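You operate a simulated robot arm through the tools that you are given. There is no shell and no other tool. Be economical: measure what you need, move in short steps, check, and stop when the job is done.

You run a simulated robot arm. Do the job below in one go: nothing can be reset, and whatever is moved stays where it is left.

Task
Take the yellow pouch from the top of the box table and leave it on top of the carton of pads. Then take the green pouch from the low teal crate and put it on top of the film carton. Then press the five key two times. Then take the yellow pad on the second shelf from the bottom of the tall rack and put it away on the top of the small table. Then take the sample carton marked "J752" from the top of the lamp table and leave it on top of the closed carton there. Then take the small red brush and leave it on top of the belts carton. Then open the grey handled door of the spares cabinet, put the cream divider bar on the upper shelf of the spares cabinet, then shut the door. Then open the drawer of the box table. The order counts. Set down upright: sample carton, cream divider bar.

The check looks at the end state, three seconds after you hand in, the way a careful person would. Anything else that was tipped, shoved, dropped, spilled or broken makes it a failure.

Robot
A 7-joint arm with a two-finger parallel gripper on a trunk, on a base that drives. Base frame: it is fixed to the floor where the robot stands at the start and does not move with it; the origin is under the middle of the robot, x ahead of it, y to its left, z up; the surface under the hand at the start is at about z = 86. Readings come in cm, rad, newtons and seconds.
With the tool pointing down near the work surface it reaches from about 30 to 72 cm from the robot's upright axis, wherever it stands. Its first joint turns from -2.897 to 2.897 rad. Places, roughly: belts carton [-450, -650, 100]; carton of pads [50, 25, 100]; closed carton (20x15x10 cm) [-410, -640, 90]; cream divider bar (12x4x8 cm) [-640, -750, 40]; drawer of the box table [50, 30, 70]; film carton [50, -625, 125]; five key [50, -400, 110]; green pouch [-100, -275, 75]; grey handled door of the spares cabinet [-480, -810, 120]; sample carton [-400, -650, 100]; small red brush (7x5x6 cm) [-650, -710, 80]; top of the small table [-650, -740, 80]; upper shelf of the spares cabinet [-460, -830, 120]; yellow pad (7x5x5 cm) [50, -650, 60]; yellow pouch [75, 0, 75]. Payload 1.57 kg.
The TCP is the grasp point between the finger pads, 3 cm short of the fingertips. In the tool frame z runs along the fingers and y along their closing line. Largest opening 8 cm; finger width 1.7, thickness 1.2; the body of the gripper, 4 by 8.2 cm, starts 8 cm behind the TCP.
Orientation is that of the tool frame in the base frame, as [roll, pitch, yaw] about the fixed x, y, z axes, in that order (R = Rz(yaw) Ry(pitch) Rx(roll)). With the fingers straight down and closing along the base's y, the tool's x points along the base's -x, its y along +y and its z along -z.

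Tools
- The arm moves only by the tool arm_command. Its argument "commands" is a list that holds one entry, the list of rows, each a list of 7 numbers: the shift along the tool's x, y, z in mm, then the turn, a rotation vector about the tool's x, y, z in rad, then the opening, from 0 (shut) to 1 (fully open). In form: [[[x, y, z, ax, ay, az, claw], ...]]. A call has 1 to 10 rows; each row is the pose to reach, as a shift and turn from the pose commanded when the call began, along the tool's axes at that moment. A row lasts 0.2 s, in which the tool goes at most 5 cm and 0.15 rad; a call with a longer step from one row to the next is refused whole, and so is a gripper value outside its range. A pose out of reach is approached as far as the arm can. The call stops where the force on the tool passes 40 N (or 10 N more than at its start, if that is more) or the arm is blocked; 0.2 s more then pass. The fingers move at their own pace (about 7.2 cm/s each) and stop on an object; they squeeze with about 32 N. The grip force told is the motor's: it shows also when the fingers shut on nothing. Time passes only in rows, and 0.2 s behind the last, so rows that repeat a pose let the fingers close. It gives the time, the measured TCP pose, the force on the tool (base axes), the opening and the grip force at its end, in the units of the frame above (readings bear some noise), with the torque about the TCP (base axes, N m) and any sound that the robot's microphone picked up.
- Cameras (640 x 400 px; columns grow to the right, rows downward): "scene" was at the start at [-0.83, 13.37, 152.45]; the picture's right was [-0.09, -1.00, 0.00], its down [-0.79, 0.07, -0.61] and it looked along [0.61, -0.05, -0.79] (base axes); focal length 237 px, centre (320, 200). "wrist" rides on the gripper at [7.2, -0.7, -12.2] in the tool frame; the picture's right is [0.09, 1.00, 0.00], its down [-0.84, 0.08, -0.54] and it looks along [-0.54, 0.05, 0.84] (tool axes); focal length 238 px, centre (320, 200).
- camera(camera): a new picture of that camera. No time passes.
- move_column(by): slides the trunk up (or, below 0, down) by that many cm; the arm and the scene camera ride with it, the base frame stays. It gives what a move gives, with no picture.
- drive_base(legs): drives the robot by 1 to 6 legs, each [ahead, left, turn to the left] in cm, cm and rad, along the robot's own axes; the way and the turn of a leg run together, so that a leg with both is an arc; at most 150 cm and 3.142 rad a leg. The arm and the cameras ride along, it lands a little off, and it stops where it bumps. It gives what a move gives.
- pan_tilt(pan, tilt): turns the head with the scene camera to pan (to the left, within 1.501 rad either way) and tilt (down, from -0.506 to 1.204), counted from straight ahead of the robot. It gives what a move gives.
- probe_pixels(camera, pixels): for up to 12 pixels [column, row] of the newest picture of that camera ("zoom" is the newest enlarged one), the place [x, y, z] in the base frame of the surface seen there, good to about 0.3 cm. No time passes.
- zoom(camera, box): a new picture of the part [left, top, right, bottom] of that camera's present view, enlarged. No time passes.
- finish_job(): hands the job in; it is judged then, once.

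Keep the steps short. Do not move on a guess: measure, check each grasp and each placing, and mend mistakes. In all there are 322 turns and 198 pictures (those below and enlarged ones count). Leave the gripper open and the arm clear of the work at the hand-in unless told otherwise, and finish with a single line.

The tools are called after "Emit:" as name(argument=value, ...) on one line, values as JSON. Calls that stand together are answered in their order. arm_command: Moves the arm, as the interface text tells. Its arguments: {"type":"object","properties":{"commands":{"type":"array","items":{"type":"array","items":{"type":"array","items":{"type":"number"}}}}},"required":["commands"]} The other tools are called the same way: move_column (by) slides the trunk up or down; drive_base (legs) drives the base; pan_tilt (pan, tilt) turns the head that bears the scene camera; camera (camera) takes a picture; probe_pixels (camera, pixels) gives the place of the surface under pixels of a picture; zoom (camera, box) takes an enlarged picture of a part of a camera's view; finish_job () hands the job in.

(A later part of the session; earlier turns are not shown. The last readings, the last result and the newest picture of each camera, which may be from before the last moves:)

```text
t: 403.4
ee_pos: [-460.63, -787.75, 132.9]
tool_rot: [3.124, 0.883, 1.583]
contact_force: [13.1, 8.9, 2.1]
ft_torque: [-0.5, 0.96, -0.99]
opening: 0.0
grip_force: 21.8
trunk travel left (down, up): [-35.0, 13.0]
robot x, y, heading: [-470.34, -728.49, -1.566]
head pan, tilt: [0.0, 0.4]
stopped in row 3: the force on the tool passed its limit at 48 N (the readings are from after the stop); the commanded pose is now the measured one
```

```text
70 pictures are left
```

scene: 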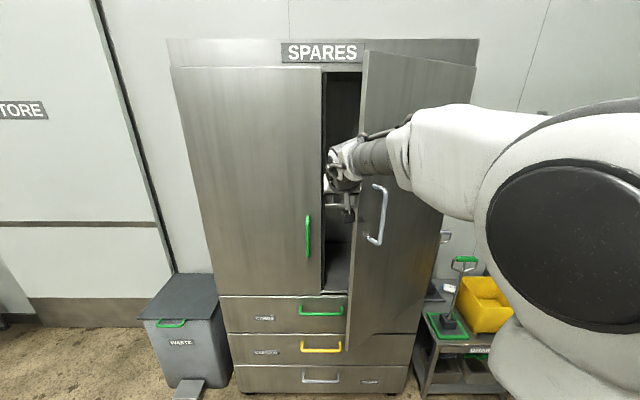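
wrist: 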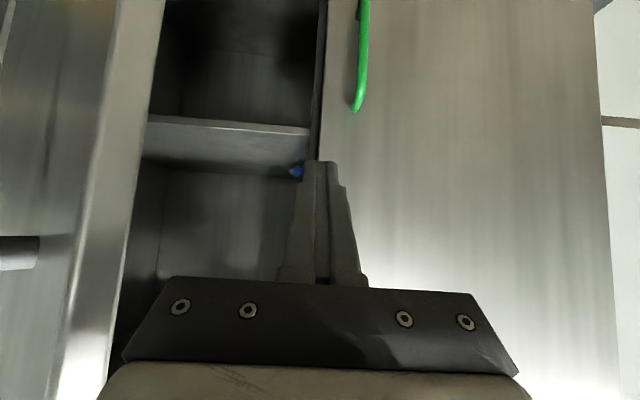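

The push was too fast (48 N peak). I'll go much slower.

Emit:
arm_command(commands=[[[0, -4, 0, 0, 0, 0, 0], [0, -8, 0, 0, 0, 0, 0], [0, -12, 0, 0, 0, 0, 0], [0, -17, 0, 0, 0, 0, 0], [0, -22, 0, 0, 0, 0, 0], [0, -27, 0, 0, 0, 0, 0], [0, -33, 0, 0, 0, 0, 0], [0, -39, 0, 0, 0, 0, 0], [0, -45, 0, 0, 0, 0, 0], [0, -51, 0, 0, 0, 0, 0]]])

Emit:
camera(camera="scene")

```text
t: 404.0
ee_pos: [-460.57, -787.57, 132.9]
tool_rot: [3.12, 0.883, 1.593]
contact_force: [11.2, 9.0, 2.6]
ft_torque: [-0.42, 0.84, -0.94]
opening: 0.0
grip_force: 21.1
trunk travel left (down, up): [-35.0, 13.0]
robot x, y, heading: [-470.53, -728.5, -1.563]
head pan, tilt: [0.0, 0.4]
stopped in row 2: the force on the tool passed its limit at 42 N (the readings are from after the stop); the commanded pose is now the measured one
```

```text
69 pictures are left
```

scene: 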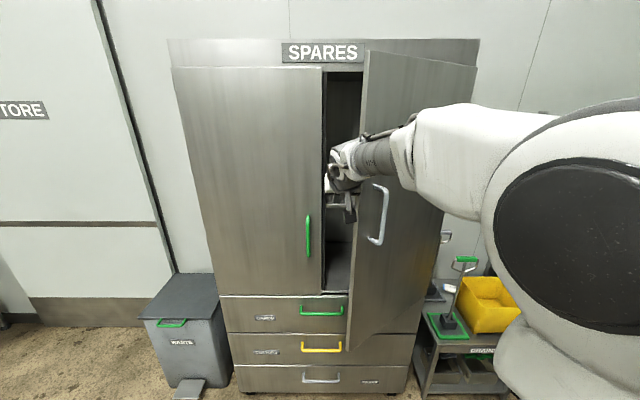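

The forearm, coming from the west, is blocking the door itself. I'll back out and reposition the base to the east so that the arm comes in from the other side.

Emit:
arm_command(commands=[[[0, 20, 0, 0, 0, 0, 0], [0, 40, 0, 0, 0, 0, 0], [30, 45, -37, 0, 0, 0, 0], [60, 45, -74, 0, 0, 0, 0], [90, 45, -110, 0, 0, 0, 0], [127, 45, -145, 0, 0, 0, 0], [127, 45, -145, 0, 0, 0, 0]]])

Emit:
drive_base(legs=[[0, 42, -0.005]])

Emit:
camera(camera="scene")

```text
refused: row 6 steps farther than a row can; nothing moved
```

```text
t: 407.6
ee_pos: [-419.92, -787.64, 132.74]
tool_rot: [3.121, 0.88, 1.581]
contact_force: [0.2, -1.2, -0.1]
ft_torque: [0.01, 0.01, -0.03]
opening: 0.0
grip_force: 21.0
trunk travel left (down, up): [-35.0, 13.0]
robot x, y, heading: [-428.99, -728.55, -1.573]
head pan, tilt: [0.0, 0.4]
```

```text
68 pictures are left
```

scene: 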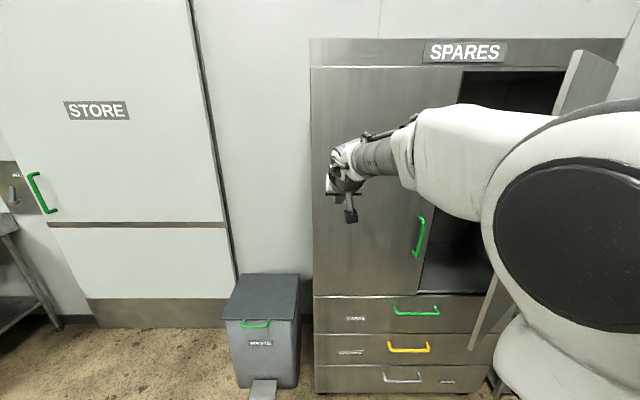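

I shouldn't have chained those, but the hand is clear. I'll check where the door is now.

Emit:
probe_pixels(camera="scene", pixels=[[575, 75], [600, 80], [490, 315], [475, 340], [530, 95], [465, 100], [560, 90], [440, 250]])

Emit:
pan_tilt(pan=-0.5, tilt=0.3)

Emit:
camera(camera="scene")

```text
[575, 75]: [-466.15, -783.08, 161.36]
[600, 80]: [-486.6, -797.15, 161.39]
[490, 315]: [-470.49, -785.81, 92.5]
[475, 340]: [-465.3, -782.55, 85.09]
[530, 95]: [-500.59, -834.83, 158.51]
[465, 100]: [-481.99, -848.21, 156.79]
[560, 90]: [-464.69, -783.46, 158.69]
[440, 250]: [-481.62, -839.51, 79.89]
```

```text
t: 408.6
ee_pos: [-419.81, -787.66, 132.68]
tool_rot: [3.121, 0.88, 1.582]
contact_force: [0.9, 0.5, -0.3]
ft_torque: [-0.01, 0.01, 0.02]
opening: 0.0
grip_force: 21.0
trunk travel left (down, up): [-35.0, 13.0]
robot x, y, heading: [-428.64, -728.39, -1.573]
head pan, tilt: [-0.499, 0.3]
```

```text
67 pictures are left
```

scene: 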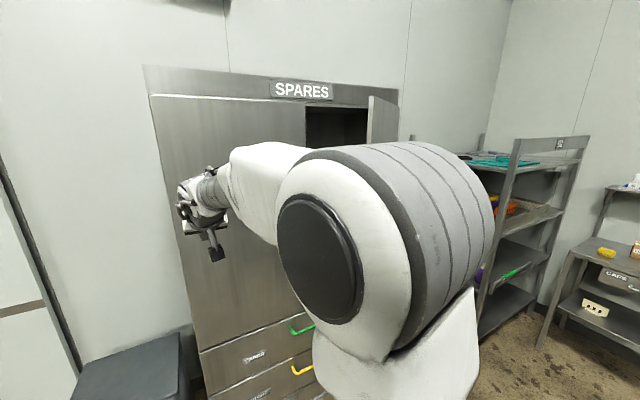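

The door is still at about 0.6 rad. Better plan: re-grip the handle from a base position further west and continue the arc. First pull the hand back 20 cm.

Emit:
arm_command(commands=[[[30, 0, -37, 0, 0, 0, 0], [60, 0, -74, 0, 0, 0, 0], [90, 0, -111, 0, 0, 0, 0], [120, 0, -145, 0, 0, 0, 0.5], [127, 0, -154, 0, 0, 0, 1], [127, 0, -154, 0, 0, 0, 1]]])

```text
t: 409.9
ee_pos: [-420.55, -767.6, 132.77]
tool_rot: [3.121, 0.879, 1.58]
contact_force: [0.4, -0.5, 0.2]
ft_torque: [-0.02, 0.02, 0.03]
opening: 8.01
grip_force: 0.0
trunk travel left (down, up): [-35.0, 13.0]
robot x, y, heading: [-428.66, -728.32, -1.57]
head pan, tilt: [-0.499, 0.3]
```

Emit:
drive_base(legs=[[-6, -66, 0]])

Emit:
pan_tilt(pan=0.1, tilt=0.4)

Emit:
camera(camera="scene")

```text
t: 415.3
ee_pos: [-485.42, -761.79, 132.9]
tool_rot: [3.119, 0.881, 1.588]
contact_force: [0.2, 0.7, -0.5]
ft_torque: [-0.01, -0.01, 0.0]
opening: 7.98
grip_force: 0.0
trunk travel left (down, up): [-35.0, 13.0]
robot x, y, heading: [-494.06, -722.63, -1.565]
head pan, tilt: [-0.499, 0.3]
```

```text
t: 416.3
ee_pos: [-485.41, -761.8, 132.83]
tool_rot: [3.12, 0.879, 1.587]
contact_force: [0.3, 0.0, 0.1]
ft_torque: [-0.03, 0.04, 0.0]
opening: 7.96
grip_force: 0.1
trunk travel left (down, up): [-35.0, 13.0]
robot x, y, heading: [-493.97, -722.41, -1.562]
head pan, tilt: [0.099, 0.4]
```

```text
66 pictures are left
```

scene: 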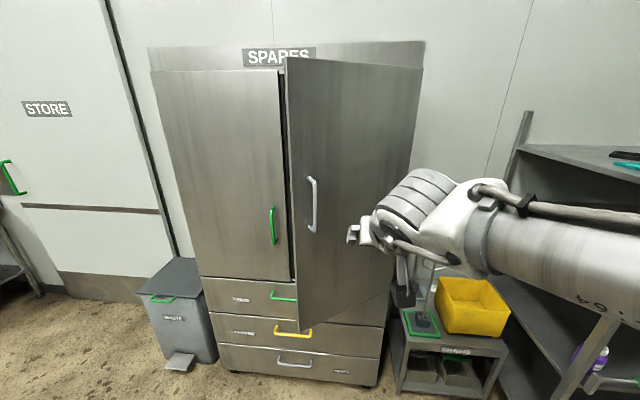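

Emit:
probe_pixels(camera="scene", pixels=[[314, 190], [314, 205], [314, 225], [311, 180], [300, 205], [330, 205], [292, 150], [400, 150], [640, 205]])

```text
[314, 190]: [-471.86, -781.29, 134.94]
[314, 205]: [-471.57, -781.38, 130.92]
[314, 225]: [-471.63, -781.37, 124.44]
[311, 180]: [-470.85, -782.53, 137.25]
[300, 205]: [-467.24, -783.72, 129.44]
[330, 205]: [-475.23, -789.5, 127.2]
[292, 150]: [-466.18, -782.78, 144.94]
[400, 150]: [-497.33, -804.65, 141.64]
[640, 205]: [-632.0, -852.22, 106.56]
```

Emit:
arm_command(commands=[[[-12, 18, 24, -0.091, 0, -0.075, 1], [-25, 36, 47, -0.182, 0, -0.15, 1], [-37, 54, 71, -0.273, 0, -0.226, 1], [-49, 72, 94, -0.364, 0, -0.3, 1], [-61, 90, 118, -0.455, 0, -0.376, 1], [-61, 90, 118, -0.455, 0, -0.376, 1]]])

Emit:
camera(camera="wrist")

```text
t: 417.7
ee_pos: [-476.05, -774.6, 130.22]
tool_rot: [3.122, 0.888, 2.18]
contact_force: [0.5, -1.2, -0.1]
ft_torque: [0.0, -0.02, 0.0]
opening: 7.99
grip_force: 0.0
trunk travel left (down, up): [-35.0, 13.0]
robot x, y, heading: [-493.98, -722.67, -1.568]
head pan, tilt: [0.099, 0.4]
```

```text
65 pictures are left
```

wrist: 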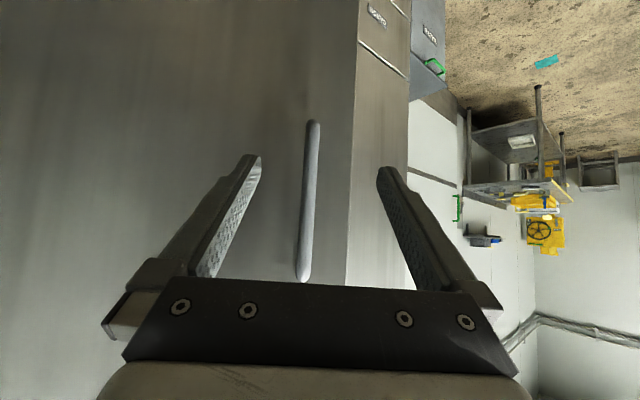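

Aligned. I'll advance and grip.

Emit:
arm_command(commands=[[[-18, 0, 21, 0, 0, 0, 1], [-35, 0, 43, 0, 0, 0, 1], [-51, 0, 62, 0, 0, 0, 1], [-51, 0, 62, 0, 0, 0, 0.5], [-51, 0, 62, 0, 0, 0, 0], [-51, 0, 62, 0, 0, 0, 0], [-51, 0, 62, 0, 0, 0, 0]]])

```text
t: 419.3
ee_pos: [-472.05, -781.46, 130.19]
tool_rot: [3.123, 0.886, 2.173]
contact_force: [-19.1, -17.9, 5.1]
ft_torque: [-0.16, 0.93, -0.29]
opening: 1.37
grip_force: 30.2
trunk travel left (down, up): [-35.0, 13.0]
robot x, y, heading: [-493.94, -722.44, -1.561]
head pan, tilt: [0.099, 0.4]
```

Gripped; some lateral preload. I'll continue the arc with a −4 mm lateral relief.

Emit:
arm_command(commands=[[[0, -4, 0, 0, 0, 0, 0], [12, -7, -15, -0.039, 0, -0.032, 0], [24.7, -11, -30.1, -0.077, 0, -0.0635, 0], [37, -16, -45, -0.116, 0, -0.095, 0], [48.9, -21.5, -59.6, -0.155, 0, -0.127, 0], [60.6, -28.5, -74, -0.193, 0, -0.159, 0], [72.3, -36, -88, -0.232, 0, -0.19, 0]]])

Emit:
camera(camera="scene")

```text
t: 420.9
ee_pos: [-480.95, -774.36, 130.11]
tool_rot: [3.126, 0.891, 2.479]
contact_force: [-13.8, -21.8, -3.7]
ft_torque: [-0.94, -0.29, -0.24]
opening: 1.37
grip_force: 30.1
trunk travel left (down, up): [-35.0, 13.0]
robot x, y, heading: [-493.97, -722.16, -1.568]
head pan, tilt: [0.099, 0.4]
```

```text
64 pictures are left
```

scene: 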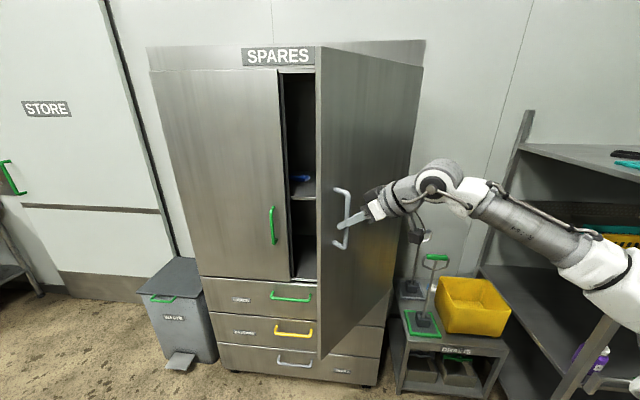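

Emit:
probe_pixels(camera="scene", pixels=[[570, 240], [615, 270], [635, 290], [600, 300], [520, 145], [590, 350]])

```text
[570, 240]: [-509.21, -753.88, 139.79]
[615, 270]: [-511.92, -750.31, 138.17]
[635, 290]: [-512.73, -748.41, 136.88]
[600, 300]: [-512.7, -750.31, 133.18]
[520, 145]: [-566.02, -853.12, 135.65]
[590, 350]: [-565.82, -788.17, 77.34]
```

Plenty of room to the rack. Continue 0.9 → 1.2 with another −5 mm relief.

Emit:
arm_command(commands=[[[0, -5, 0, 0, 0, 0, 0], [12, -8, -15, -0.039, 0, -0.032, 0], [24.7, -12, -30.1, -0.077, 0, -0.0635, 0], [37, -17, -45, -0.116, 0, -0.095, 0], [48.9, -22.5, -59.6, -0.155, 0, -0.127, 0], [60.6, -29.5, -74, -0.193, 0, -0.159, 0], [72.3, -37, -88, -0.232, 0, -0.19, 0]]])

Emit:
camera(camera="scene")

```text
t: 421.6
ee_pos: [-483.5, -772.82, 130.12]
tool_rot: [3.131, 0.888, 2.529]
contact_force: [-6.8, -12.2, -4.9]
ft_torque: [-0.16, 1.05, -0.21]
opening: 1.4
grip_force: 30.7
out of reach, approached as far as the arm can: row 3
trunk travel left (down, up): [-35.0, 13.0]
robot x, y, heading: [-493.97, -722.89, -1.563]
head pan, tilt: [0.099, 0.4]
stopped in row 3: the force on the tool passed its limit at 49 N (the readings are from after the stop); the commanded pose is now the measured one
```

```text
63 pictures are left
```

scene: 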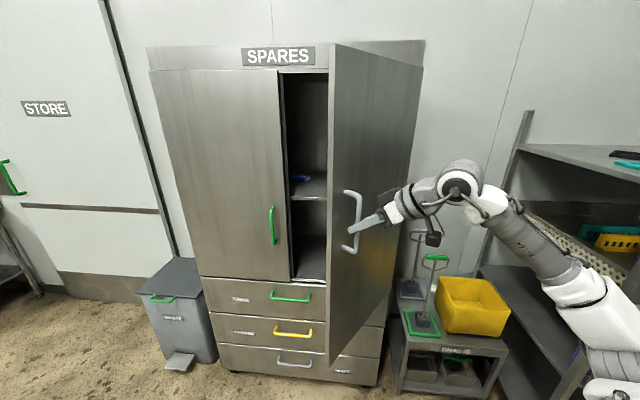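

At the arm's limit, door about 1.0 rad open. I'll release and back off, then push the door further from its inside with the base placed to the east.

Emit:
arm_command(commands=[[[0, 0, 0, 0, 0, 0, 0.6], [0, 0, 0, 0, 0, 0, 0.8], [0, 0, -25, 0, 0, 0, 0.8], [0, 0, -50, 0, 0, 0, 0.8], [0, 0, -75, 0, 0, 0, 0.8]]])

```text
t: 422.8
ee_pos: [-487.52, -768.74, 135.19]
tool_rot: [3.128, 0.893, 2.532]
contact_force: [0.7, -0.3, 0.5]
ft_torque: [-0.03, 0.0, -0.01]
opening: 6.38
grip_force: 0.0
out of reach, approached as far as the arm can: row 5
trunk travel left (down, up): [-35.0, 13.0]
robot x, y, heading: [-493.68, -722.95, -1.561]
head pan, tilt: [0.099, 0.4]
```

Emit:
drive_base(legs=[[-12, 0, 0]])

Emit:
arm_command(commands=[[[0, 0, 0, 0.1, 0, 0.08, 0.5], [0, 0, 0, 0.2, 0, 0.165, 0], [0, 0, 0, 0.305, 0, 0.25, 0], [0, 0, 0, 0.41, 0, 0.335, 0], [0, 0, 0, 0.515, 0, 0.42, 0], [0, 0, 0, 0.62, 0, 0.505, 0], [0, 0, 0, 0.74, 0, 0.6, 0], [0, 0, 0, 0.74, 0, 0.6, 0]]])

```text
t: 424.3
ee_pos: [-487.82, -757.06, 135.28]
tool_rot: [3.129, 0.89, 2.533]
contact_force: [-0.3, 0.5, 0.6]
ft_torque: [-0.02, -0.01, 0.0]
opening: 6.41
grip_force: 0.1
trunk travel left (down, up): [-35.0, 13.0]
robot x, y, heading: [-493.88, -711.16, -1.57]
head pan, tilt: [0.099, 0.4]
```

```text
refused: row 7 steps farther than a row can; nothing moved
```

Emit:
arm_command(commands=[[[0, 0, 0, 0.1, 0, 0.08, 0.5], [0, 0, 0, 0.2, 0, 0.165, 0], [0, 0, 0, 0.305, 0, 0.25, 0], [0, 0, 0, 0.41, 0, 0.335, 0], [0, 0, 0, 0.515, 0, 0.42, 0], [0, 0, 0, 0.62, 0, 0.505, 0], [0, 0, 0, 0.7, 0, 0.57, 0], [0, 0, 0, 0.74, 0, 0.6, 0]]])

```text
t: 426.1
ee_pos: [-487.72, -757.14, 135.13]
tool_rot: [3.13, 0.883, 1.579]
contact_force: [-0.2, 0.7, 0.3]
ft_torque: [0.02, 0.01, 0.04]
opening: 0.01
grip_force: 21.4
trunk travel left (down, up): [-35.0, 13.0]
robot x, y, heading: [-493.98, -710.77, -1.566]
head pan, tilt: [0.099, 0.4]
```

Emit:
drive_base(legs=[[0, 56, 0], [20, 0, 0]])

Emit:
camera(camera="scene")

```text
t: 432.3
ee_pos: [-430.95, -776.84, 135.2]
tool_rot: [3.132, 0.884, 1.582]
contact_force: [-0.8, 0.8, 0.7]
ft_torque: [0.01, 0.0, -0.01]
opening: 0.0
grip_force: 21.2
trunk travel left (down, up): [-35.0, 13.0]
robot x, y, heading: [-437.27, -730.52, -1.558]
head pan, tilt: [0.099, 0.4]
```

```text
62 pictures are left
```

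scene: 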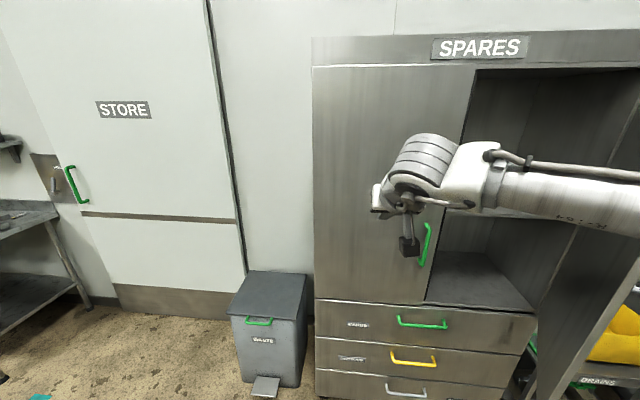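

I'll point the hand to the southwest (yaw −0.8) and come to just outside the door edge, so that the fingertips can hook behind it and push along the tangent.

Emit:
arm_command(commands=[[[11, -41, -14, 0.077, 0, 0.063, 0], [22, -82, -28, 0.154, 0, 0.127, 0], [34, -123, -41, 0.232, 0, 0.19, 0], [45, -164, -55, 0.309, 0, 0.253, 0], [56, -206, -69, 0.386, 0, 0.317, 0], [67, -247, -83, 0.463, 0, 0.38, 0], [79, -288, -96, 0.541, 0, 0.444, 0], [90, -329, -110, 0.618, 0, 0.507, 0], [90, -329, -110, 0.618, 0, 0.507, 0]]])

Emit:
pan_tilt(pan=-0.5, tilt=0.4)

Emit:
camera(camera="scene")

Emit:
camera(camera="wrist")

```text
t: 434.3
ee_pos: [-464.0, -762.95, 135.11]
tool_rot: [3.136, 0.881, 0.784]
contact_force: [-0.1, 0.5, -0.6]
ft_torque: [0.01, 0.04, 0.01]
opening: 0.0
grip_force: 21.4
trunk travel left (down, up): [-35.0, 13.0]
robot x, y, heading: [-436.86, -730.34, -1.568]
head pan, tilt: [0.099, 0.4]
```

```text
t: 435.3
ee_pos: [-464.02, -762.99, 135.13]
tool_rot: [3.135, 0.881, 0.785]
contact_force: [-0.1, -0.1, -0.5]
ft_torque: [-0.01, 0.01, 0.01]
opening: 0.0
grip_force: 21.9
trunk travel left (down, up): [-35.0, 13.0]
robot x, y, heading: [-437.5, -730.19, -1.565]
head pan, tilt: [-0.499, 0.4]
```

```text
61 pictures are left
```

scene: 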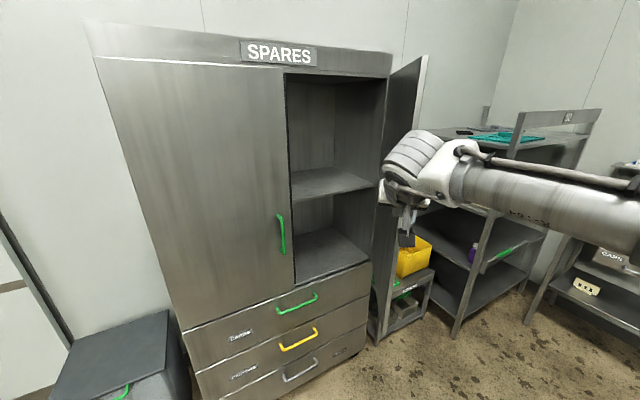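

```text
60 pictures are left
```

wrist: 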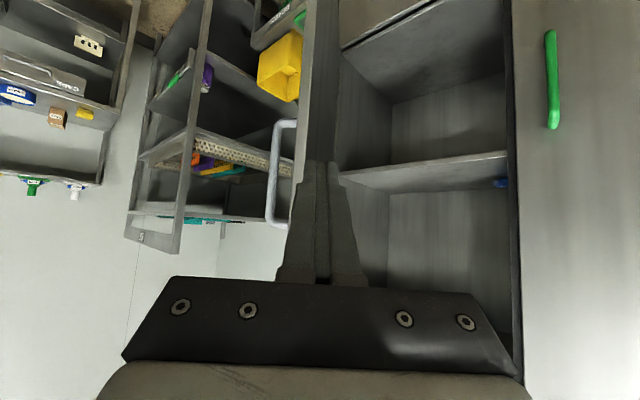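

Emit:
probe_pixels(camera="scene", pixels=[[424, 65], [370, 325], [388, 85], [410, 75], [330, 190], [300, 200], [330, 240], [345, 140], [365, 180], [310, 262]])

```text
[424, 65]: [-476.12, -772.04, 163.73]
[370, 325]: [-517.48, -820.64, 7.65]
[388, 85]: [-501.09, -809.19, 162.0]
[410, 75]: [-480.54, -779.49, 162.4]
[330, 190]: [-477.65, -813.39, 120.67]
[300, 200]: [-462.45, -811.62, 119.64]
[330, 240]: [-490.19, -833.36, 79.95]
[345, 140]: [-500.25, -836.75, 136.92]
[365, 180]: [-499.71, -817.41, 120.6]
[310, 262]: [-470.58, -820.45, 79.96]
```

Door at about 0.96 rad. I'll shift the fingers to the inner side of the edge and advance 14 cm, then push sideways slowly.

Emit:
arm_command(commands=[[[0, 20, 0, 0, 0, 0, 0], [0, 40, 0, 0, 0, 0, 0], [-22, 40, 27, 0, 0, 0, 0], [-45, 40, 54, 0, 0, 0, 0], [-67, 40, 81, 0, 0, 0, 0], [-89, 40, 108, 0, 0, 0, 0], [-89, 40, 108, 0, 0, 0, 0]]])

Emit:
camera(camera="wrist")

```text
t: 436.9
ee_pos: [-471.19, -775.91, 135.1]
tool_rot: [3.135, 0.878, 0.786]
contact_force: [0.0, -0.6, 0.1]
ft_torque: [0.01, 0.01, -0.01]
opening: 0.0
grip_force: 21.3
trunk travel left (down, up): [-35.0, 13.0]
robot x, y, heading: [-437.38, -730.51, -1.564]
head pan, tilt: [-0.499, 0.4]
```

```text
59 pictures are left
```

wrist: 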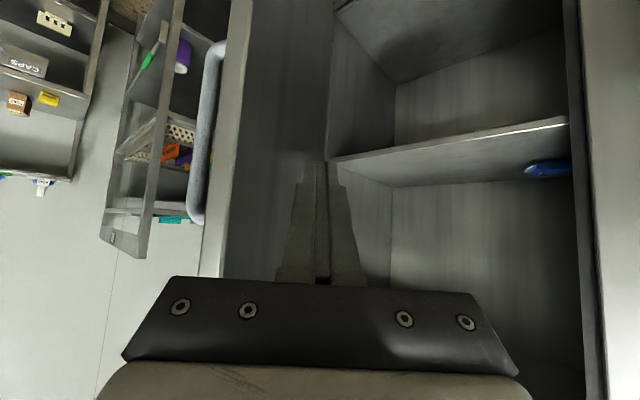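

Fingers are behind the door. I'll push gently sideways.

Emit:
arm_command(commands=[[[0, -12, 0, 0, 0, 0, 0], [0, -24, 0, 0, 0, 0, 0], [0, -36, 0, 0, 0, 0, 0], [-2, -48, 2, 0, 0, 0, 0], [-5, -60, 6, 0, 0, 0, 0], [-8, -74, 10, 0, 0, 0, 0], [-11, -88, 13, 0, 0, 0, 0], [-14, -102, 17, 0, 0, 0, 0], [-17, -116, 20, 0, 0, 0, 0], [-20, -130, 24, 0, 0, 0, 0]]])

Emit:
camera(camera="scene")

```text
t: 439.1
ee_pos: [-482.63, -768.95, 134.9]
tool_rot: [3.137, 0.881, 0.785]
contact_force: [-0.6, 0.5, -1.0]
ft_torque: [0.0, 0.0, 0.04]
opening: 0.0
grip_force: 21.4
trunk travel left (down, up): [-35.0, 13.0]
robot x, y, heading: [-437.61, -730.41, -1.566]
head pan, tilt: [-0.499, 0.4]
```

```text
58 pictures are left
```

scene: 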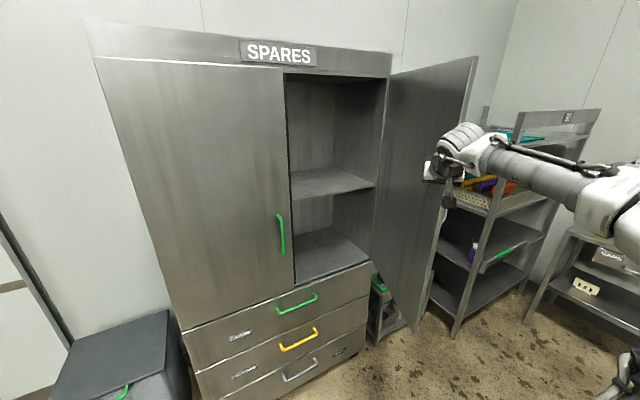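

The door is swinging wide now. I'll check its edge.

Emit:
probe_pixels(camera="scene", pixels=[[470, 62], [430, 290], [390, 80], [400, 200], [585, 287], [330, 190], [330, 170]])

Emit:
zoom(camera="scene", box=[530, 200, 640, 330])

```text
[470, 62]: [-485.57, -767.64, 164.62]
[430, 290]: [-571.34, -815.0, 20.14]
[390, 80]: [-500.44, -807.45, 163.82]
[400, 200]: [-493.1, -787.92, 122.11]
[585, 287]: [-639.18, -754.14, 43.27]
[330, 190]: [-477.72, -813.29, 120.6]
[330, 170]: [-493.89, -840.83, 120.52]
```

```text
3.08 times, centred on (585, 265) of scene
```

zoom: 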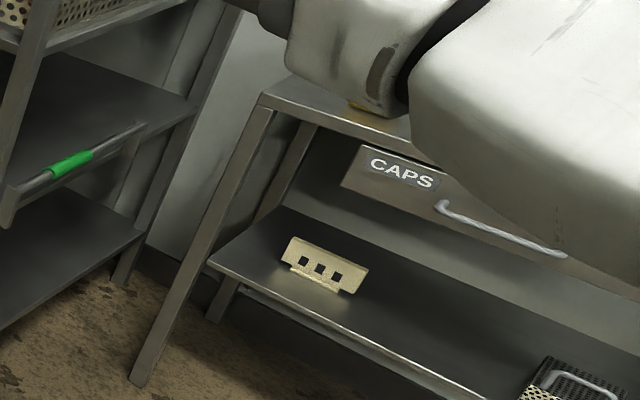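

One more gentle push of 10 cm.

Emit:
arm_command(commands=[[[-3, -13, 4, 0, 0, 0, 0], [-7, -26, 8, 0, 0, 0, 0], [-10, -40, 13, 0, 0, 0, 0], [-14, -54, 18, 0, 0, 0, 0], [-18, -68, 22, 0, 0, 0, 0], [-22, -82, 27, 0, 0, 0, 0], [-25, -95, 31, 0, 0, 0, 0]]])

```text
t: 440.7
ee_pos: [-492.06, -765.14, 134.76]
tool_rot: [3.134, 0.88, 0.786]
contact_force: [-1.1, 0.5, -0.4]
ft_torque: [-0.02, -0.01, 0.0]
opening: 0.02
grip_force: 21.6
trunk travel left (down, up): [-35.0, 13.0]
robot x, y, heading: [-437.2, -730.5, -1.566]
head pan, tilt: [-0.499, 0.4]
```

I'll withdraw the hand and check the door.

Emit:
arm_command(commands=[[[0, 15, 0, 0, 0, 0, 0], [30, 15, -37, 0, 0, 0, 0], [60, 15, -74, 0, 0, 0, 0], [90, 15, -110, 0, 0, 0, 0.5], [115, 15, -140, 0, 0, 0, 1], [115, 15, -140, 0, 0, 0, 1]]])

Emit:
camera(camera="scene")

```text
t: 442.1
ee_pos: [-478.29, -753.14, 135.01]
tool_rot: [3.134, 0.88, 0.784]
contact_force: [0.4, 0.2, -0.3]
ft_torque: [-0.02, 0.01, -0.02]
opening: 7.96
grip_force: 0.0
trunk travel left (down, up): [-35.0, 13.0]
robot x, y, heading: [-437.18, -730.33, -1.567]
head pan, tilt: [-0.499, 0.4]
```

```text
56 pictures are left
```

scene: 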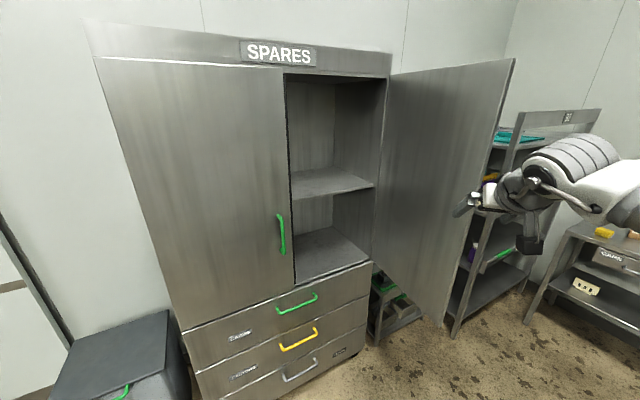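

The door is wide open (about 83°). Now fetch the bar: turn to face −x and drive to the small table.

Emit:
drive_base(legs=[[-6, 0, 0], [0, 0, -1.574], [110, 0, 0]])

Emit:
pan_tilt(pan=0.2, tilt=0.75)

Emit:
zoom(camera="scene", box=[240, 120, 480, 330])

```text
t: 455.3
ee_pos: [-570.56, -685.88, 135.07]
tool_rot: [3.134, 0.88, -0.773]
contact_force: [-0.4, -0.5, 0.7]
ft_torque: [0.03, 0.01, -0.02]
opening: 8.01
grip_force: 0.1
trunk travel left (down, up): [-35.0, 13.0]
robot x, y, heading: [-547.1, -726.74, -3.122]
head pan, tilt: [-0.499, 0.4]
```

```text
t: 456.4
ee_pos: [-570.6, -685.92, 135.14]
tool_rot: [3.136, 0.88, -0.771]
contact_force: [-1.2, -0.6, -0.4]
ft_torque: [0.02, 0.0, -0.03]
opening: 7.99
grip_force: 0.0
trunk travel left (down, up): [-35.0, 13.0]
robot x, y, heading: [-547.16, -726.96, -3.122]
head pan, tilt: [0.201, 0.75]
```

```text
1.90 times, centred on (360, 225) of scene
```

zoom: 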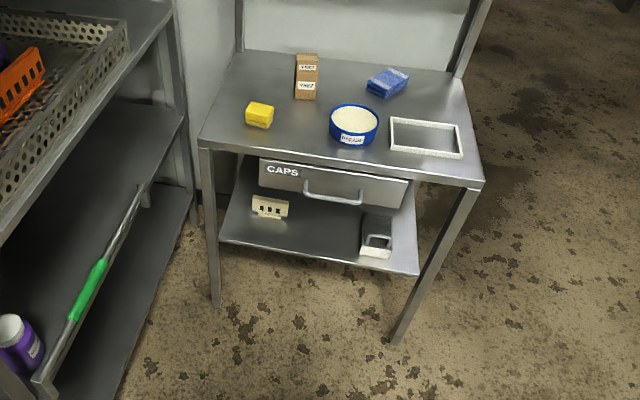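

I'll lower the trunk for a flatter view and for the reach.

Emit:
move_column(by=-35)

Emit:
zoom(camera="scene", box=[250, 90, 430, 230])

```text
t: 459.8
ee_pos: [-570.5, -685.99, 100.04]
tool_rot: [3.135, 0.879, -0.773]
contact_force: [-0.6, 0.6, -0.2]
ft_torque: [-0.02, -0.04, 0.02]
opening: 8.01
grip_force: 0.0
trunk travel left (down, up): [0.0, 48.0]
robot x, y, heading: [-547.28, -726.91, -3.119]
head pan, tilt: [0.201, 0.75]
```

```text
2.86 times, centred on (340, 160) of scene
```

zoom: 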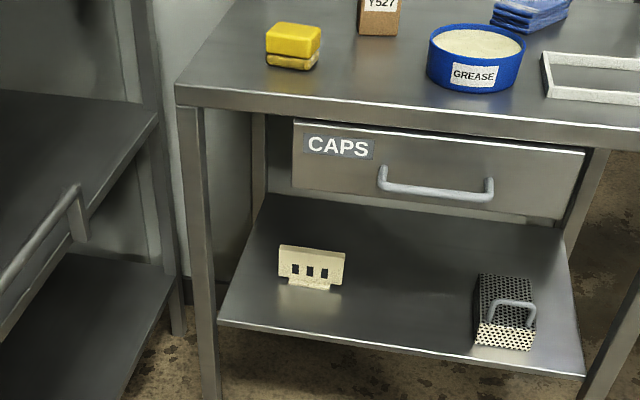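

Emit:
probe_pixels(camera="zoom", pixels=[[283, 249], [343, 256], [310, 248], [283, 272], [342, 280], [312, 288], [290, 284], [335, 287], [312, 262], [440, 190], [300, 185], [230, 310]])

Emit:
zoom(camera="scene", box=[320, 165, 370, 200])

```text
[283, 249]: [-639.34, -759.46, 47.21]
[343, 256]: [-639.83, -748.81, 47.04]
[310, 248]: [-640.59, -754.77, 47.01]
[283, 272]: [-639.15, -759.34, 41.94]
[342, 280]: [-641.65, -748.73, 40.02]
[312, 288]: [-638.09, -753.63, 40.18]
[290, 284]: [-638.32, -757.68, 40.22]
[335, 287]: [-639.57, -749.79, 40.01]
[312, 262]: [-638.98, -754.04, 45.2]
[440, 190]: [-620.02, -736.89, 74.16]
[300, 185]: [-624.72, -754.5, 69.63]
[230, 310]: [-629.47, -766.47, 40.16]
```

```text
11.43 times, centred on (345, 182) of scene
```

zoom: 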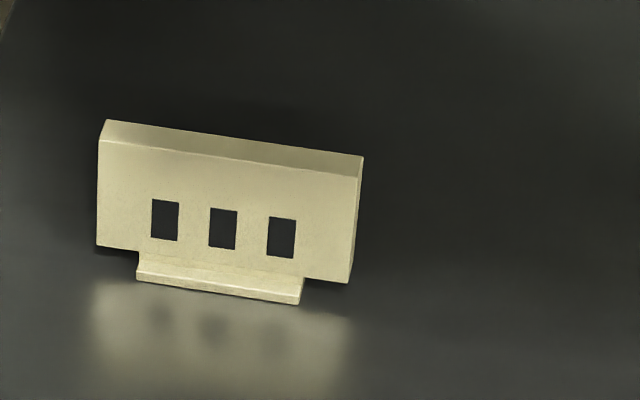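

The bar is a thin plate on a foot, along y at x≈−640, z 40–47, under the drawer (bottom at 69). I'll pinch it from the northeast with the hand pointing southwest: turn the base to heading −2.356, then bring the hand straight ahead.

Emit:
drive_base(legs=[[0, 0, 0.763]])

```text
t: 462.9
ee_pos: [-592.24, -712.99, 100.06]
tool_rot: [3.134, 0.879, -0.021]
contact_force: [-0.4, 0.7, -0.7]
ft_torque: [-0.01, 0.03, 0.03]
opening: 8.01
grip_force: 0.2
trunk travel left (down, up): [0.0, 48.0]
robot x, y, heading: [-547.02, -727.17, -2.369]
head pan, tilt: [0.201, 0.75]
```

Emit:
arm_command(commands=[[[6, 48, -8, -0.06, 0, -0.05, 1], [13, 96, -16, -0.12, 0, -0.1, 1], [19, 144, -24, -0.18, 0, -0.15, 1], [26, 192, -32, -0.245, 0, -0.2, 1], [33, 240, -40, -0.31, 0, -0.255, 1], [39, 288, -48, -0.37, 0, -0.306, 1], [46, 336, -56, -0.43, 0, -0.357, 1], [52, 384, -64, -0.49, 0, -0.408, 1], [59, 432, -72, -0.555, 0, -0.46, 1], [66, 480, -80, -0.616, 0, -0.51, 1]]])

```text
t: 465.1
ee_pos: [-582.61, -761.1, 100.52]
tool_rot: [3.137, 0.883, 0.784]
contact_force: [0.1, 0.9, 0.3]
ft_torque: [-0.02, 0.02, 0.02]
opening: 7.99
grip_force: 0.0
trunk travel left (down, up): [0.0, 48.0]
robot x, y, heading: [-546.77, -727.12, -2.373]
head pan, tilt: [0.201, 0.75]
```

Now lower the hand to z≈50 here in the open, before moving to the table.

Emit:
arm_command(commands=[[[38, 0, 31, 0, 0, 0, 1], [76, 0, 63, 0, 0, 0, 1], [115, 0, 95, 0, 0, 0, 1], [153, 0, 126, 0, 0, 0, 1], [191, 0, 158, 0, 0, 0, 1], [230, 0, 189, 0, 0, 0, 1], [268, 0, 220, 0, 0, 0, 1], [306, 0, 252, 0, 0, 0, 1], [345, 0, 284, 0, 0, 0, 1], [383, 0, 315, 0, 0, 0, 1]]])

```text
refused: row 3 steps farther than a row can; nothing moved
```

Emit:
arm_command(commands=[[[37, 0, 30, 0, 0, 0, 1], [74, 0, 60, 0, 0, 0, 1], [111, 0, 90, 0, 0, 0, 1], [148, 0, 120, 0, 0, 0, 1], [185, 0, 150, 0, 0, 0, 1], [222, 0, 180, 0, 0, 0, 1], [259, 0, 211, 0, 0, 0, 1], [296, 0, 241, 0, 0, 0, 1], [333, 0, 272, 0, 0, 0, 1], [370, 0, 303, 0, 0, 0, 1]]])

```text
t: 467.2
ee_pos: [-582.23, -761.25, 52.32]
tool_rot: [3.139, 0.882, 0.781]
contact_force: [-0.2, -0.3, 0.1]
ft_torque: [0.0, 0.01, 0.03]
opening: 8.02
grip_force: 0.1
trunk travel left (down, up): [0.0, 48.0]
robot x, y, heading: [-547.59, -726.7, -2.372]
head pan, tilt: [0.201, 0.75]
```

Emit:
drive_base(legs=[[0, -48, 0.014]])

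Emit:
camera(camera="wrist")

Emit:
camera(camera="scene")

```text
t: 471.4
ee_pos: [-615.94, -726.72, 52.26]
tool_rot: [3.136, 0.884, 0.784]
contact_force: [-0.3, 0.0, -0.5]
ft_torque: [-0.01, -0.04, 0.02]
opening: 8.0
grip_force: 0.1
trunk travel left (down, up): [0.0, 48.0]
robot x, y, heading: [-580.8, -692.27, -2.368]
head pan, tilt: [0.201, 0.75]
```

```text
52 pictures are left
```

wrist: 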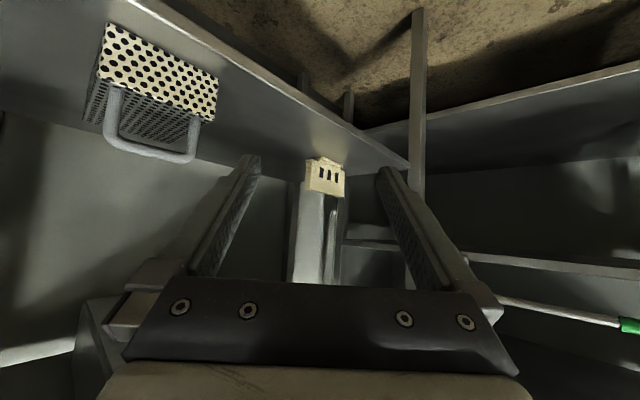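

```text
51 pictures are left
```

scene: 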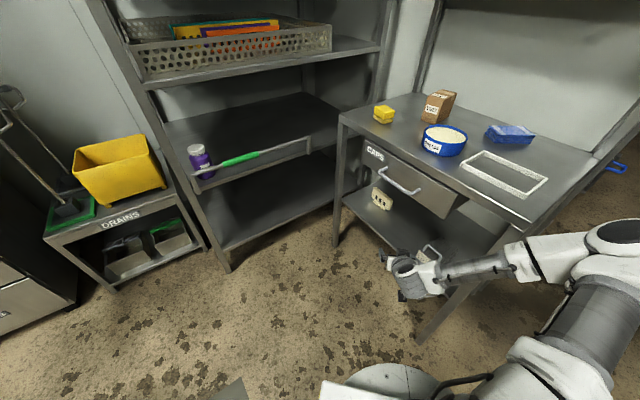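

The bar is well placed ahead. I'll lower to z≈45, outside the shelf.

Emit:
arm_command(commands=[[[28, 0, 23, 0, 0, 0, 1], [55, 0, 46, 0, 0, 0, 1], [55, 0, 46, 0, 0, 0, 1]]])

Emit:
drive_base(legs=[[6, 0, 0]])

Emit:
camera(camera="wrist")

```text
t: 472.2
ee_pos: [-615.94, -726.72, 44.9]
tool_rot: [3.138, 0.882, 0.783]
contact_force: [0.6, -0.3, -0.8]
ft_torque: [0.04, -0.02, -0.04]
opening: 8.0
grip_force: 0.1
trunk travel left (down, up): [0.0, 48.0]
robot x, y, heading: [-580.95, -692.4, -2.37]
head pan, tilt: [0.201, 0.75]
```

```text
t: 473.4
ee_pos: [-620.34, -730.83, 44.93]
tool_rot: [3.135, 0.878, 0.781]
contact_force: [0.7, -0.1, 0.2]
ft_torque: [0.01, 0.02, 0.03]
opening: 7.99
grip_force: 0.0
trunk travel left (down, up): [0.0, 48.0]
robot x, y, heading: [-585.57, -696.6, -2.367]
head pan, tilt: [0.201, 0.75]
stopped in leg 1: the robot was blocked; the commanded pose is now the measured one
```

```text
50 pictures are left
```

wrist: 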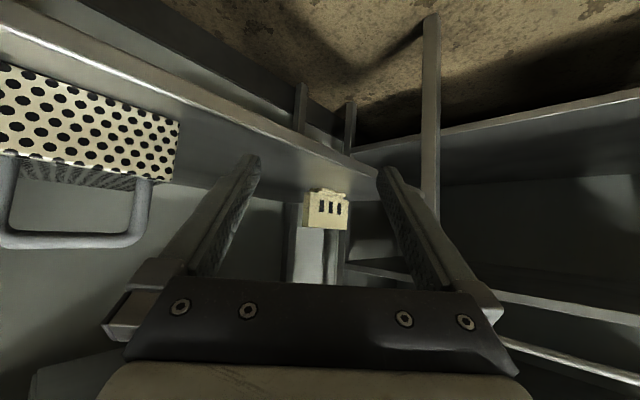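

The base just touched (probably the table leg). I'll back off 1.5 cm and re-measure the bar.

Emit:
drive_base(legs=[[-1.5, 0, 0]])

Emit:
camera(camera="wrist")

Emit:
probe_pixels(camera="wrist", pixels=[[306, 200], [347, 205], [326, 225], [308, 224], [345, 226], [326, 195], [326, 190], [150, 120]])

```text
t: 474.2
ee_pos: [-619.33, -729.87, 44.92]
tool_rot: [3.135, 0.878, 0.779]
contact_force: [-0.2, -0.6, -0.2]
ft_torque: [-0.04, 0.02, 0.0]
opening: 8.0
grip_force: 0.0
trunk travel left (down, up): [0.0, 48.0]
robot x, y, heading: [-584.48, -695.53, -2.37]
head pan, tilt: [0.201, 0.75]
```

```text
49 pictures are left
```

wrist: 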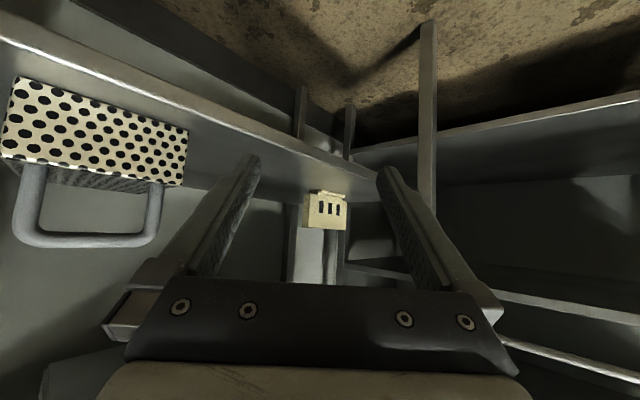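

```text
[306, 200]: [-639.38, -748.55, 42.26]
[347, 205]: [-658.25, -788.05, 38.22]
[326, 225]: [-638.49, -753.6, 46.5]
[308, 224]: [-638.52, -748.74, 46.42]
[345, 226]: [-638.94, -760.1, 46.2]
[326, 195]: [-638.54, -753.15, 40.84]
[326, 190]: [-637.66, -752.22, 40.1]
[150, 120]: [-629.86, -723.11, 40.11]
```

Plate front x=−638.6, north end y=−748.5. I'll advance most of the way first.

Emit:
arm_command(commands=[[[-28, 4, 34, 0, 0, 0, 1], [-56, 8, 68, 0, 0, 0, 1], [-84, 12, 102, 0, 0, 0, 1], [-112, 12, 136, 0, 0, 0, 1], [-134, 12, 162, 0, 0, 0, 1], [-134, 12, 162, 0, 0, 0, 1]]])

Emit:
camera(camera="wrist")

```text
t: 475.6
ee_pos: [-632.81, -745.56, 45.03]
tool_rot: [3.135, 0.881, 0.788]
contact_force: [0.2, 0.4, 0.1]
ft_torque: [0.0, -0.01, -0.03]
opening: 8.0
grip_force: 0.0
trunk travel left (down, up): [0.0, 48.0]
robot x, y, heading: [-584.29, -695.98, -2.369]
head pan, tilt: [0.201, 0.75]
```

```text
48 pictures are left
```

wrist: 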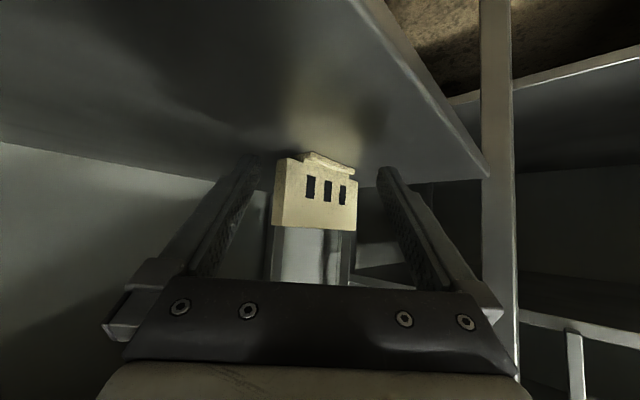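

The plate is between the fingers. I'll advance the last 7 cm.

Emit:
arm_command(commands=[[[-16, 0, 19, 0, 0, 0, 1], [-32, 0, 38, 0, 0, 0, 1], [-48, 0, 58, 0, 0, 0, 1], [-48, 0, 58, 0, 0, 0, 1]]])

Emit:
camera(camera="wrist")

```text
t: 476.6
ee_pos: [-637.11, -750.14, 44.29]
tool_rot: [3.131, 0.867, 0.785]
contact_force: [0.3, 0.4, -0.8]
ft_torque: [0.03, -0.01, -0.01]
opening: 8.01
grip_force: 0.2
out of reach, approached as far as the arm can: row 3, 4
trunk travel left (down, up): [0.0, 48.0]
robot x, y, heading: [-584.17, -695.54, -2.369]
head pan, tilt: [0.201, 0.75]
```

```text
47 pictures are left
```

wrist: 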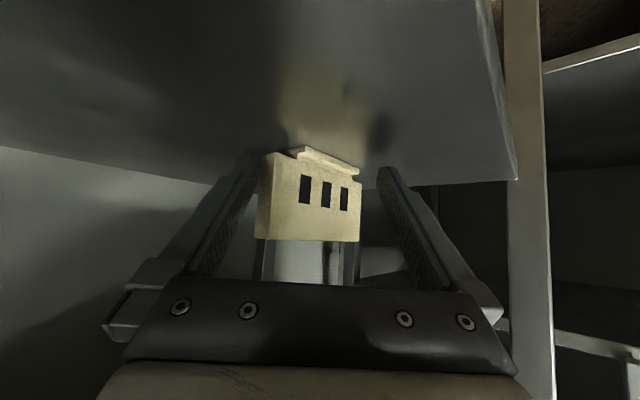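

At the reach limit, with only the plate's end between the fingertips. I'll close gently here (this also turns the plate), drag it out a bit, then re-grip deeper.

Emit:
arm_command(commands=[[[0, 0, 0, 0, 0, 0, 0.7], [0, 0, 0, 0, 0, 0, 0.5], [0, 0, 0, 0, 0, 0, 0.35], [0, 0, 0, 0, 0, 0, 0.2], [0, 0, 0, 0, 0, 0, 0.0], [0, 0, 0, 0, 0, 0, 0.0]]])

Emit:
camera(camera="wrist")

```text
t: 478.0
ee_pos: [-637.09, -750.12, 44.29]
tool_rot: [3.131, 0.867, 0.785]
contact_force: [0.7, 1.1, 0.5]
ft_torque: [0.02, 0.0, 0.0]
opening: 0.0
grip_force: 21.3
trunk travel left (down, up): [0.0, 48.0]
robot x, y, heading: [-584.18, -695.42, -2.367]
head pan, tilt: [0.201, 0.75]
```

```text
46 pictures are left
```

wrist: 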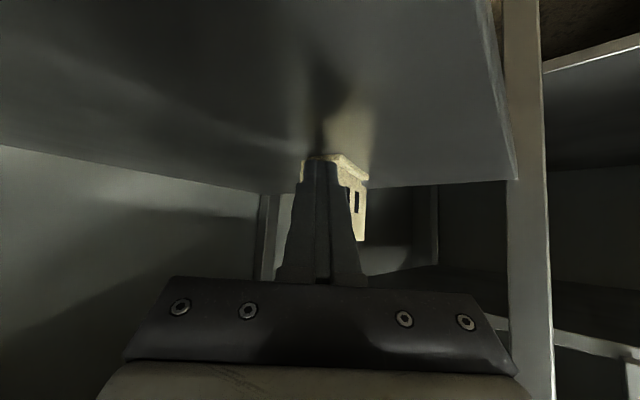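

It slipped out. I'll back off 8 cm, open, and look.

Emit:
arm_command(commands=[[[18, 0, -21, 0, 0, 0, 0.2], [36, 0, -43, 0, 0, 0, 0.6], [54, 0, -64, 0, 0, 0, 1], [70, 0, -84, 0, 0, 0, 1], [70, 0, -84, 0, 0, 0, 1]]])

Emit:
camera(camera="wrist")

```text
t: 479.2
ee_pos: [-630.19, -742.36, 44.91]
tool_rot: [3.134, 0.879, 0.78]
contact_force: [0.0, -0.7, 0.5]
ft_torque: [-0.03, -0.03, 0.03]
opening: 8.01
grip_force: 0.0
trunk travel left (down, up): [0.0, 48.0]
robot x, y, heading: [-584.16, -695.5, -2.369]
head pan, tilt: [0.201, 0.75]
```

```text
45 pictures are left
```

wrist: 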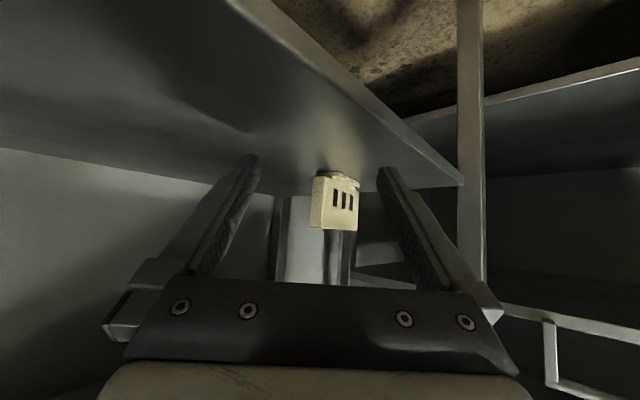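

Emit:
zoom(camera="wrist", box=[290, 150, 380, 240])

Emit:
probe_pixels(camera="wrist", pixels=[[314, 200], [312, 222], [324, 224], [340, 225], [356, 225], [330, 180], [357, 195], [322, 200], [345, 180]])

```text
4.44 times, centred on (335, 195) of wrist
```

zoom: 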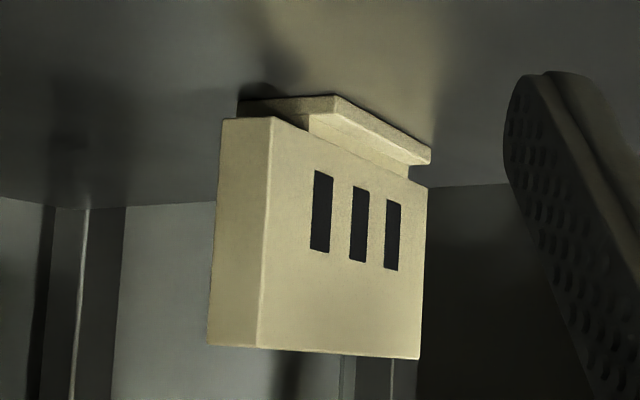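

```text
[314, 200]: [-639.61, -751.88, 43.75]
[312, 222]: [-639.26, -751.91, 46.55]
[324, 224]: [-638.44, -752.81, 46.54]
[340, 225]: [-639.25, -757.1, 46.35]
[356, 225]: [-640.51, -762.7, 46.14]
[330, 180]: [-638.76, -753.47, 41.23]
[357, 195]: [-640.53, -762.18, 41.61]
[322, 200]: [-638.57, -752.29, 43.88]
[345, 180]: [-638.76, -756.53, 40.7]
```

The bar slid 3 cm south and turned slightly. I'll come in from directly in front instead (better reach). First back the arm off further.

Emit:
arm_command(commands=[[[25, 0, -30, 0, 0, 0, 1], [50, 0, -60, 0, 0, 0, 1], [75, 0, -90, 0, 0, 0, 1], [89, 0, -107, 0, 0, 0, 1]]])

```text
t: 480.2
ee_pos: [-620.3, -732.33, 44.75]
tool_rot: [3.136, 0.877, 0.78]
contact_force: [-1.2, 0.9, 0.2]
ft_torque: [-0.01, 0.01, -0.01]
opening: 8.0
grip_force: 0.1
trunk travel left (down, up): [0.0, 48.0]
robot x, y, heading: [-584.58, -695.66, -2.372]
head pan, tilt: [0.201, 0.75]
```

Emit:
drive_base(legs=[[-20, 0, 0], [0, 0, -0.77], [-12, 0, 0], [0, 58, 0]])

Emit:
pan_tilt(pan=0.1, tilt=0.6)

Emit:
camera(camera="scene")

```text
t: 490.3
ee_pos: [-609.52, -740.06, 44.95]
tool_rot: [3.134, 0.878, 0.004]
contact_force: [-0.3, 0.0, 0.0]
ft_torque: [0.02, 0.01, 0.02]
opening: 8.01
grip_force: 0.1
trunk travel left (down, up): [0.0, 48.0]
robot x, y, heading: [-558.25, -738.69, 3.138]
head pan, tilt: [0.201, 0.75]
```

```text
t: 491.0
ee_pos: [-609.53, -740.13, 44.76]
tool_rot: [3.134, 0.878, 0.004]
contact_force: [0.3, 0.0, 0.4]
ft_torque: [0.01, -0.01, 0.01]
opening: 8.02
grip_force: 0.0
trunk travel left (down, up): [0.0, 48.0]
robot x, y, heading: [-558.06, -738.86, 3.139]
head pan, tilt: [0.099, 0.6]
```

```text
43 pictures are left
```

scene: 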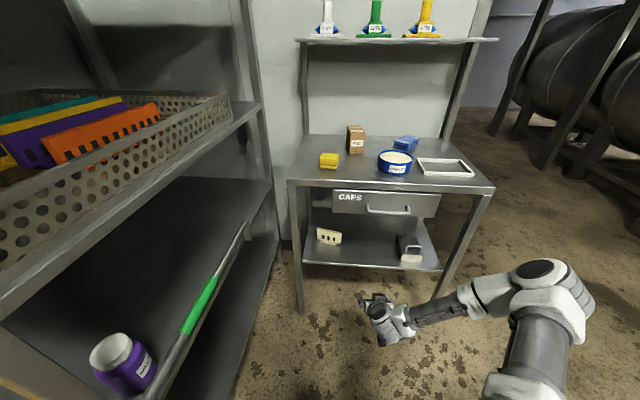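

The forearm comes in low from the right, which suits the gap under the drawer. I'll yaw the hand by 0.9 and place it in front of the gap.

Emit:
arm_command(commands=[[[-10, -15, 11, -0.099, 0, -0.082, 1], [-20, -30, 22, -0.198, 0, -0.164, 1], [-30, -45, 33, -0.297, 0, -0.246, 1], [-40, -60, 44, -0.396, 0, -0.328, 1], [-50, -75, 55, -0.495, 0, -0.41, 1], [-60, -90, 66, -0.594, 0, -0.492, 1], [-70, -104, 76, -0.693, 0, -0.574, 1], [-70, -104, 76, -0.693, 0, -0.574, 1]]])

Emit:
camera(camera="wrist")

```text
t: 492.8
ee_pos: [-620.05, -729.78, 45.14]
tool_rot: [3.136, 0.884, 0.906]
contact_force: [0.1, 0.5, -0.9]
ft_torque: [-0.02, 0.01, 0.02]
opening: 8.01
grip_force: 0.0
out of reach, approached as far as the arm can: row 5, 6
trunk travel left (down, up): [0.0, 48.0]
robot x, y, heading: [-558.45, -738.87, 3.139]
head pan, tilt: [0.099, 0.6]
```

```text
42 pictures are left
```

wrist: 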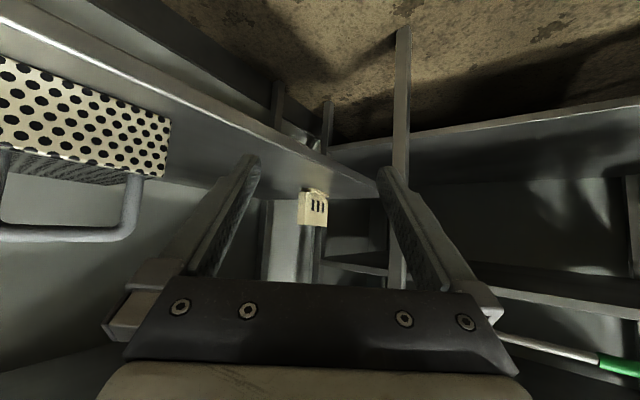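

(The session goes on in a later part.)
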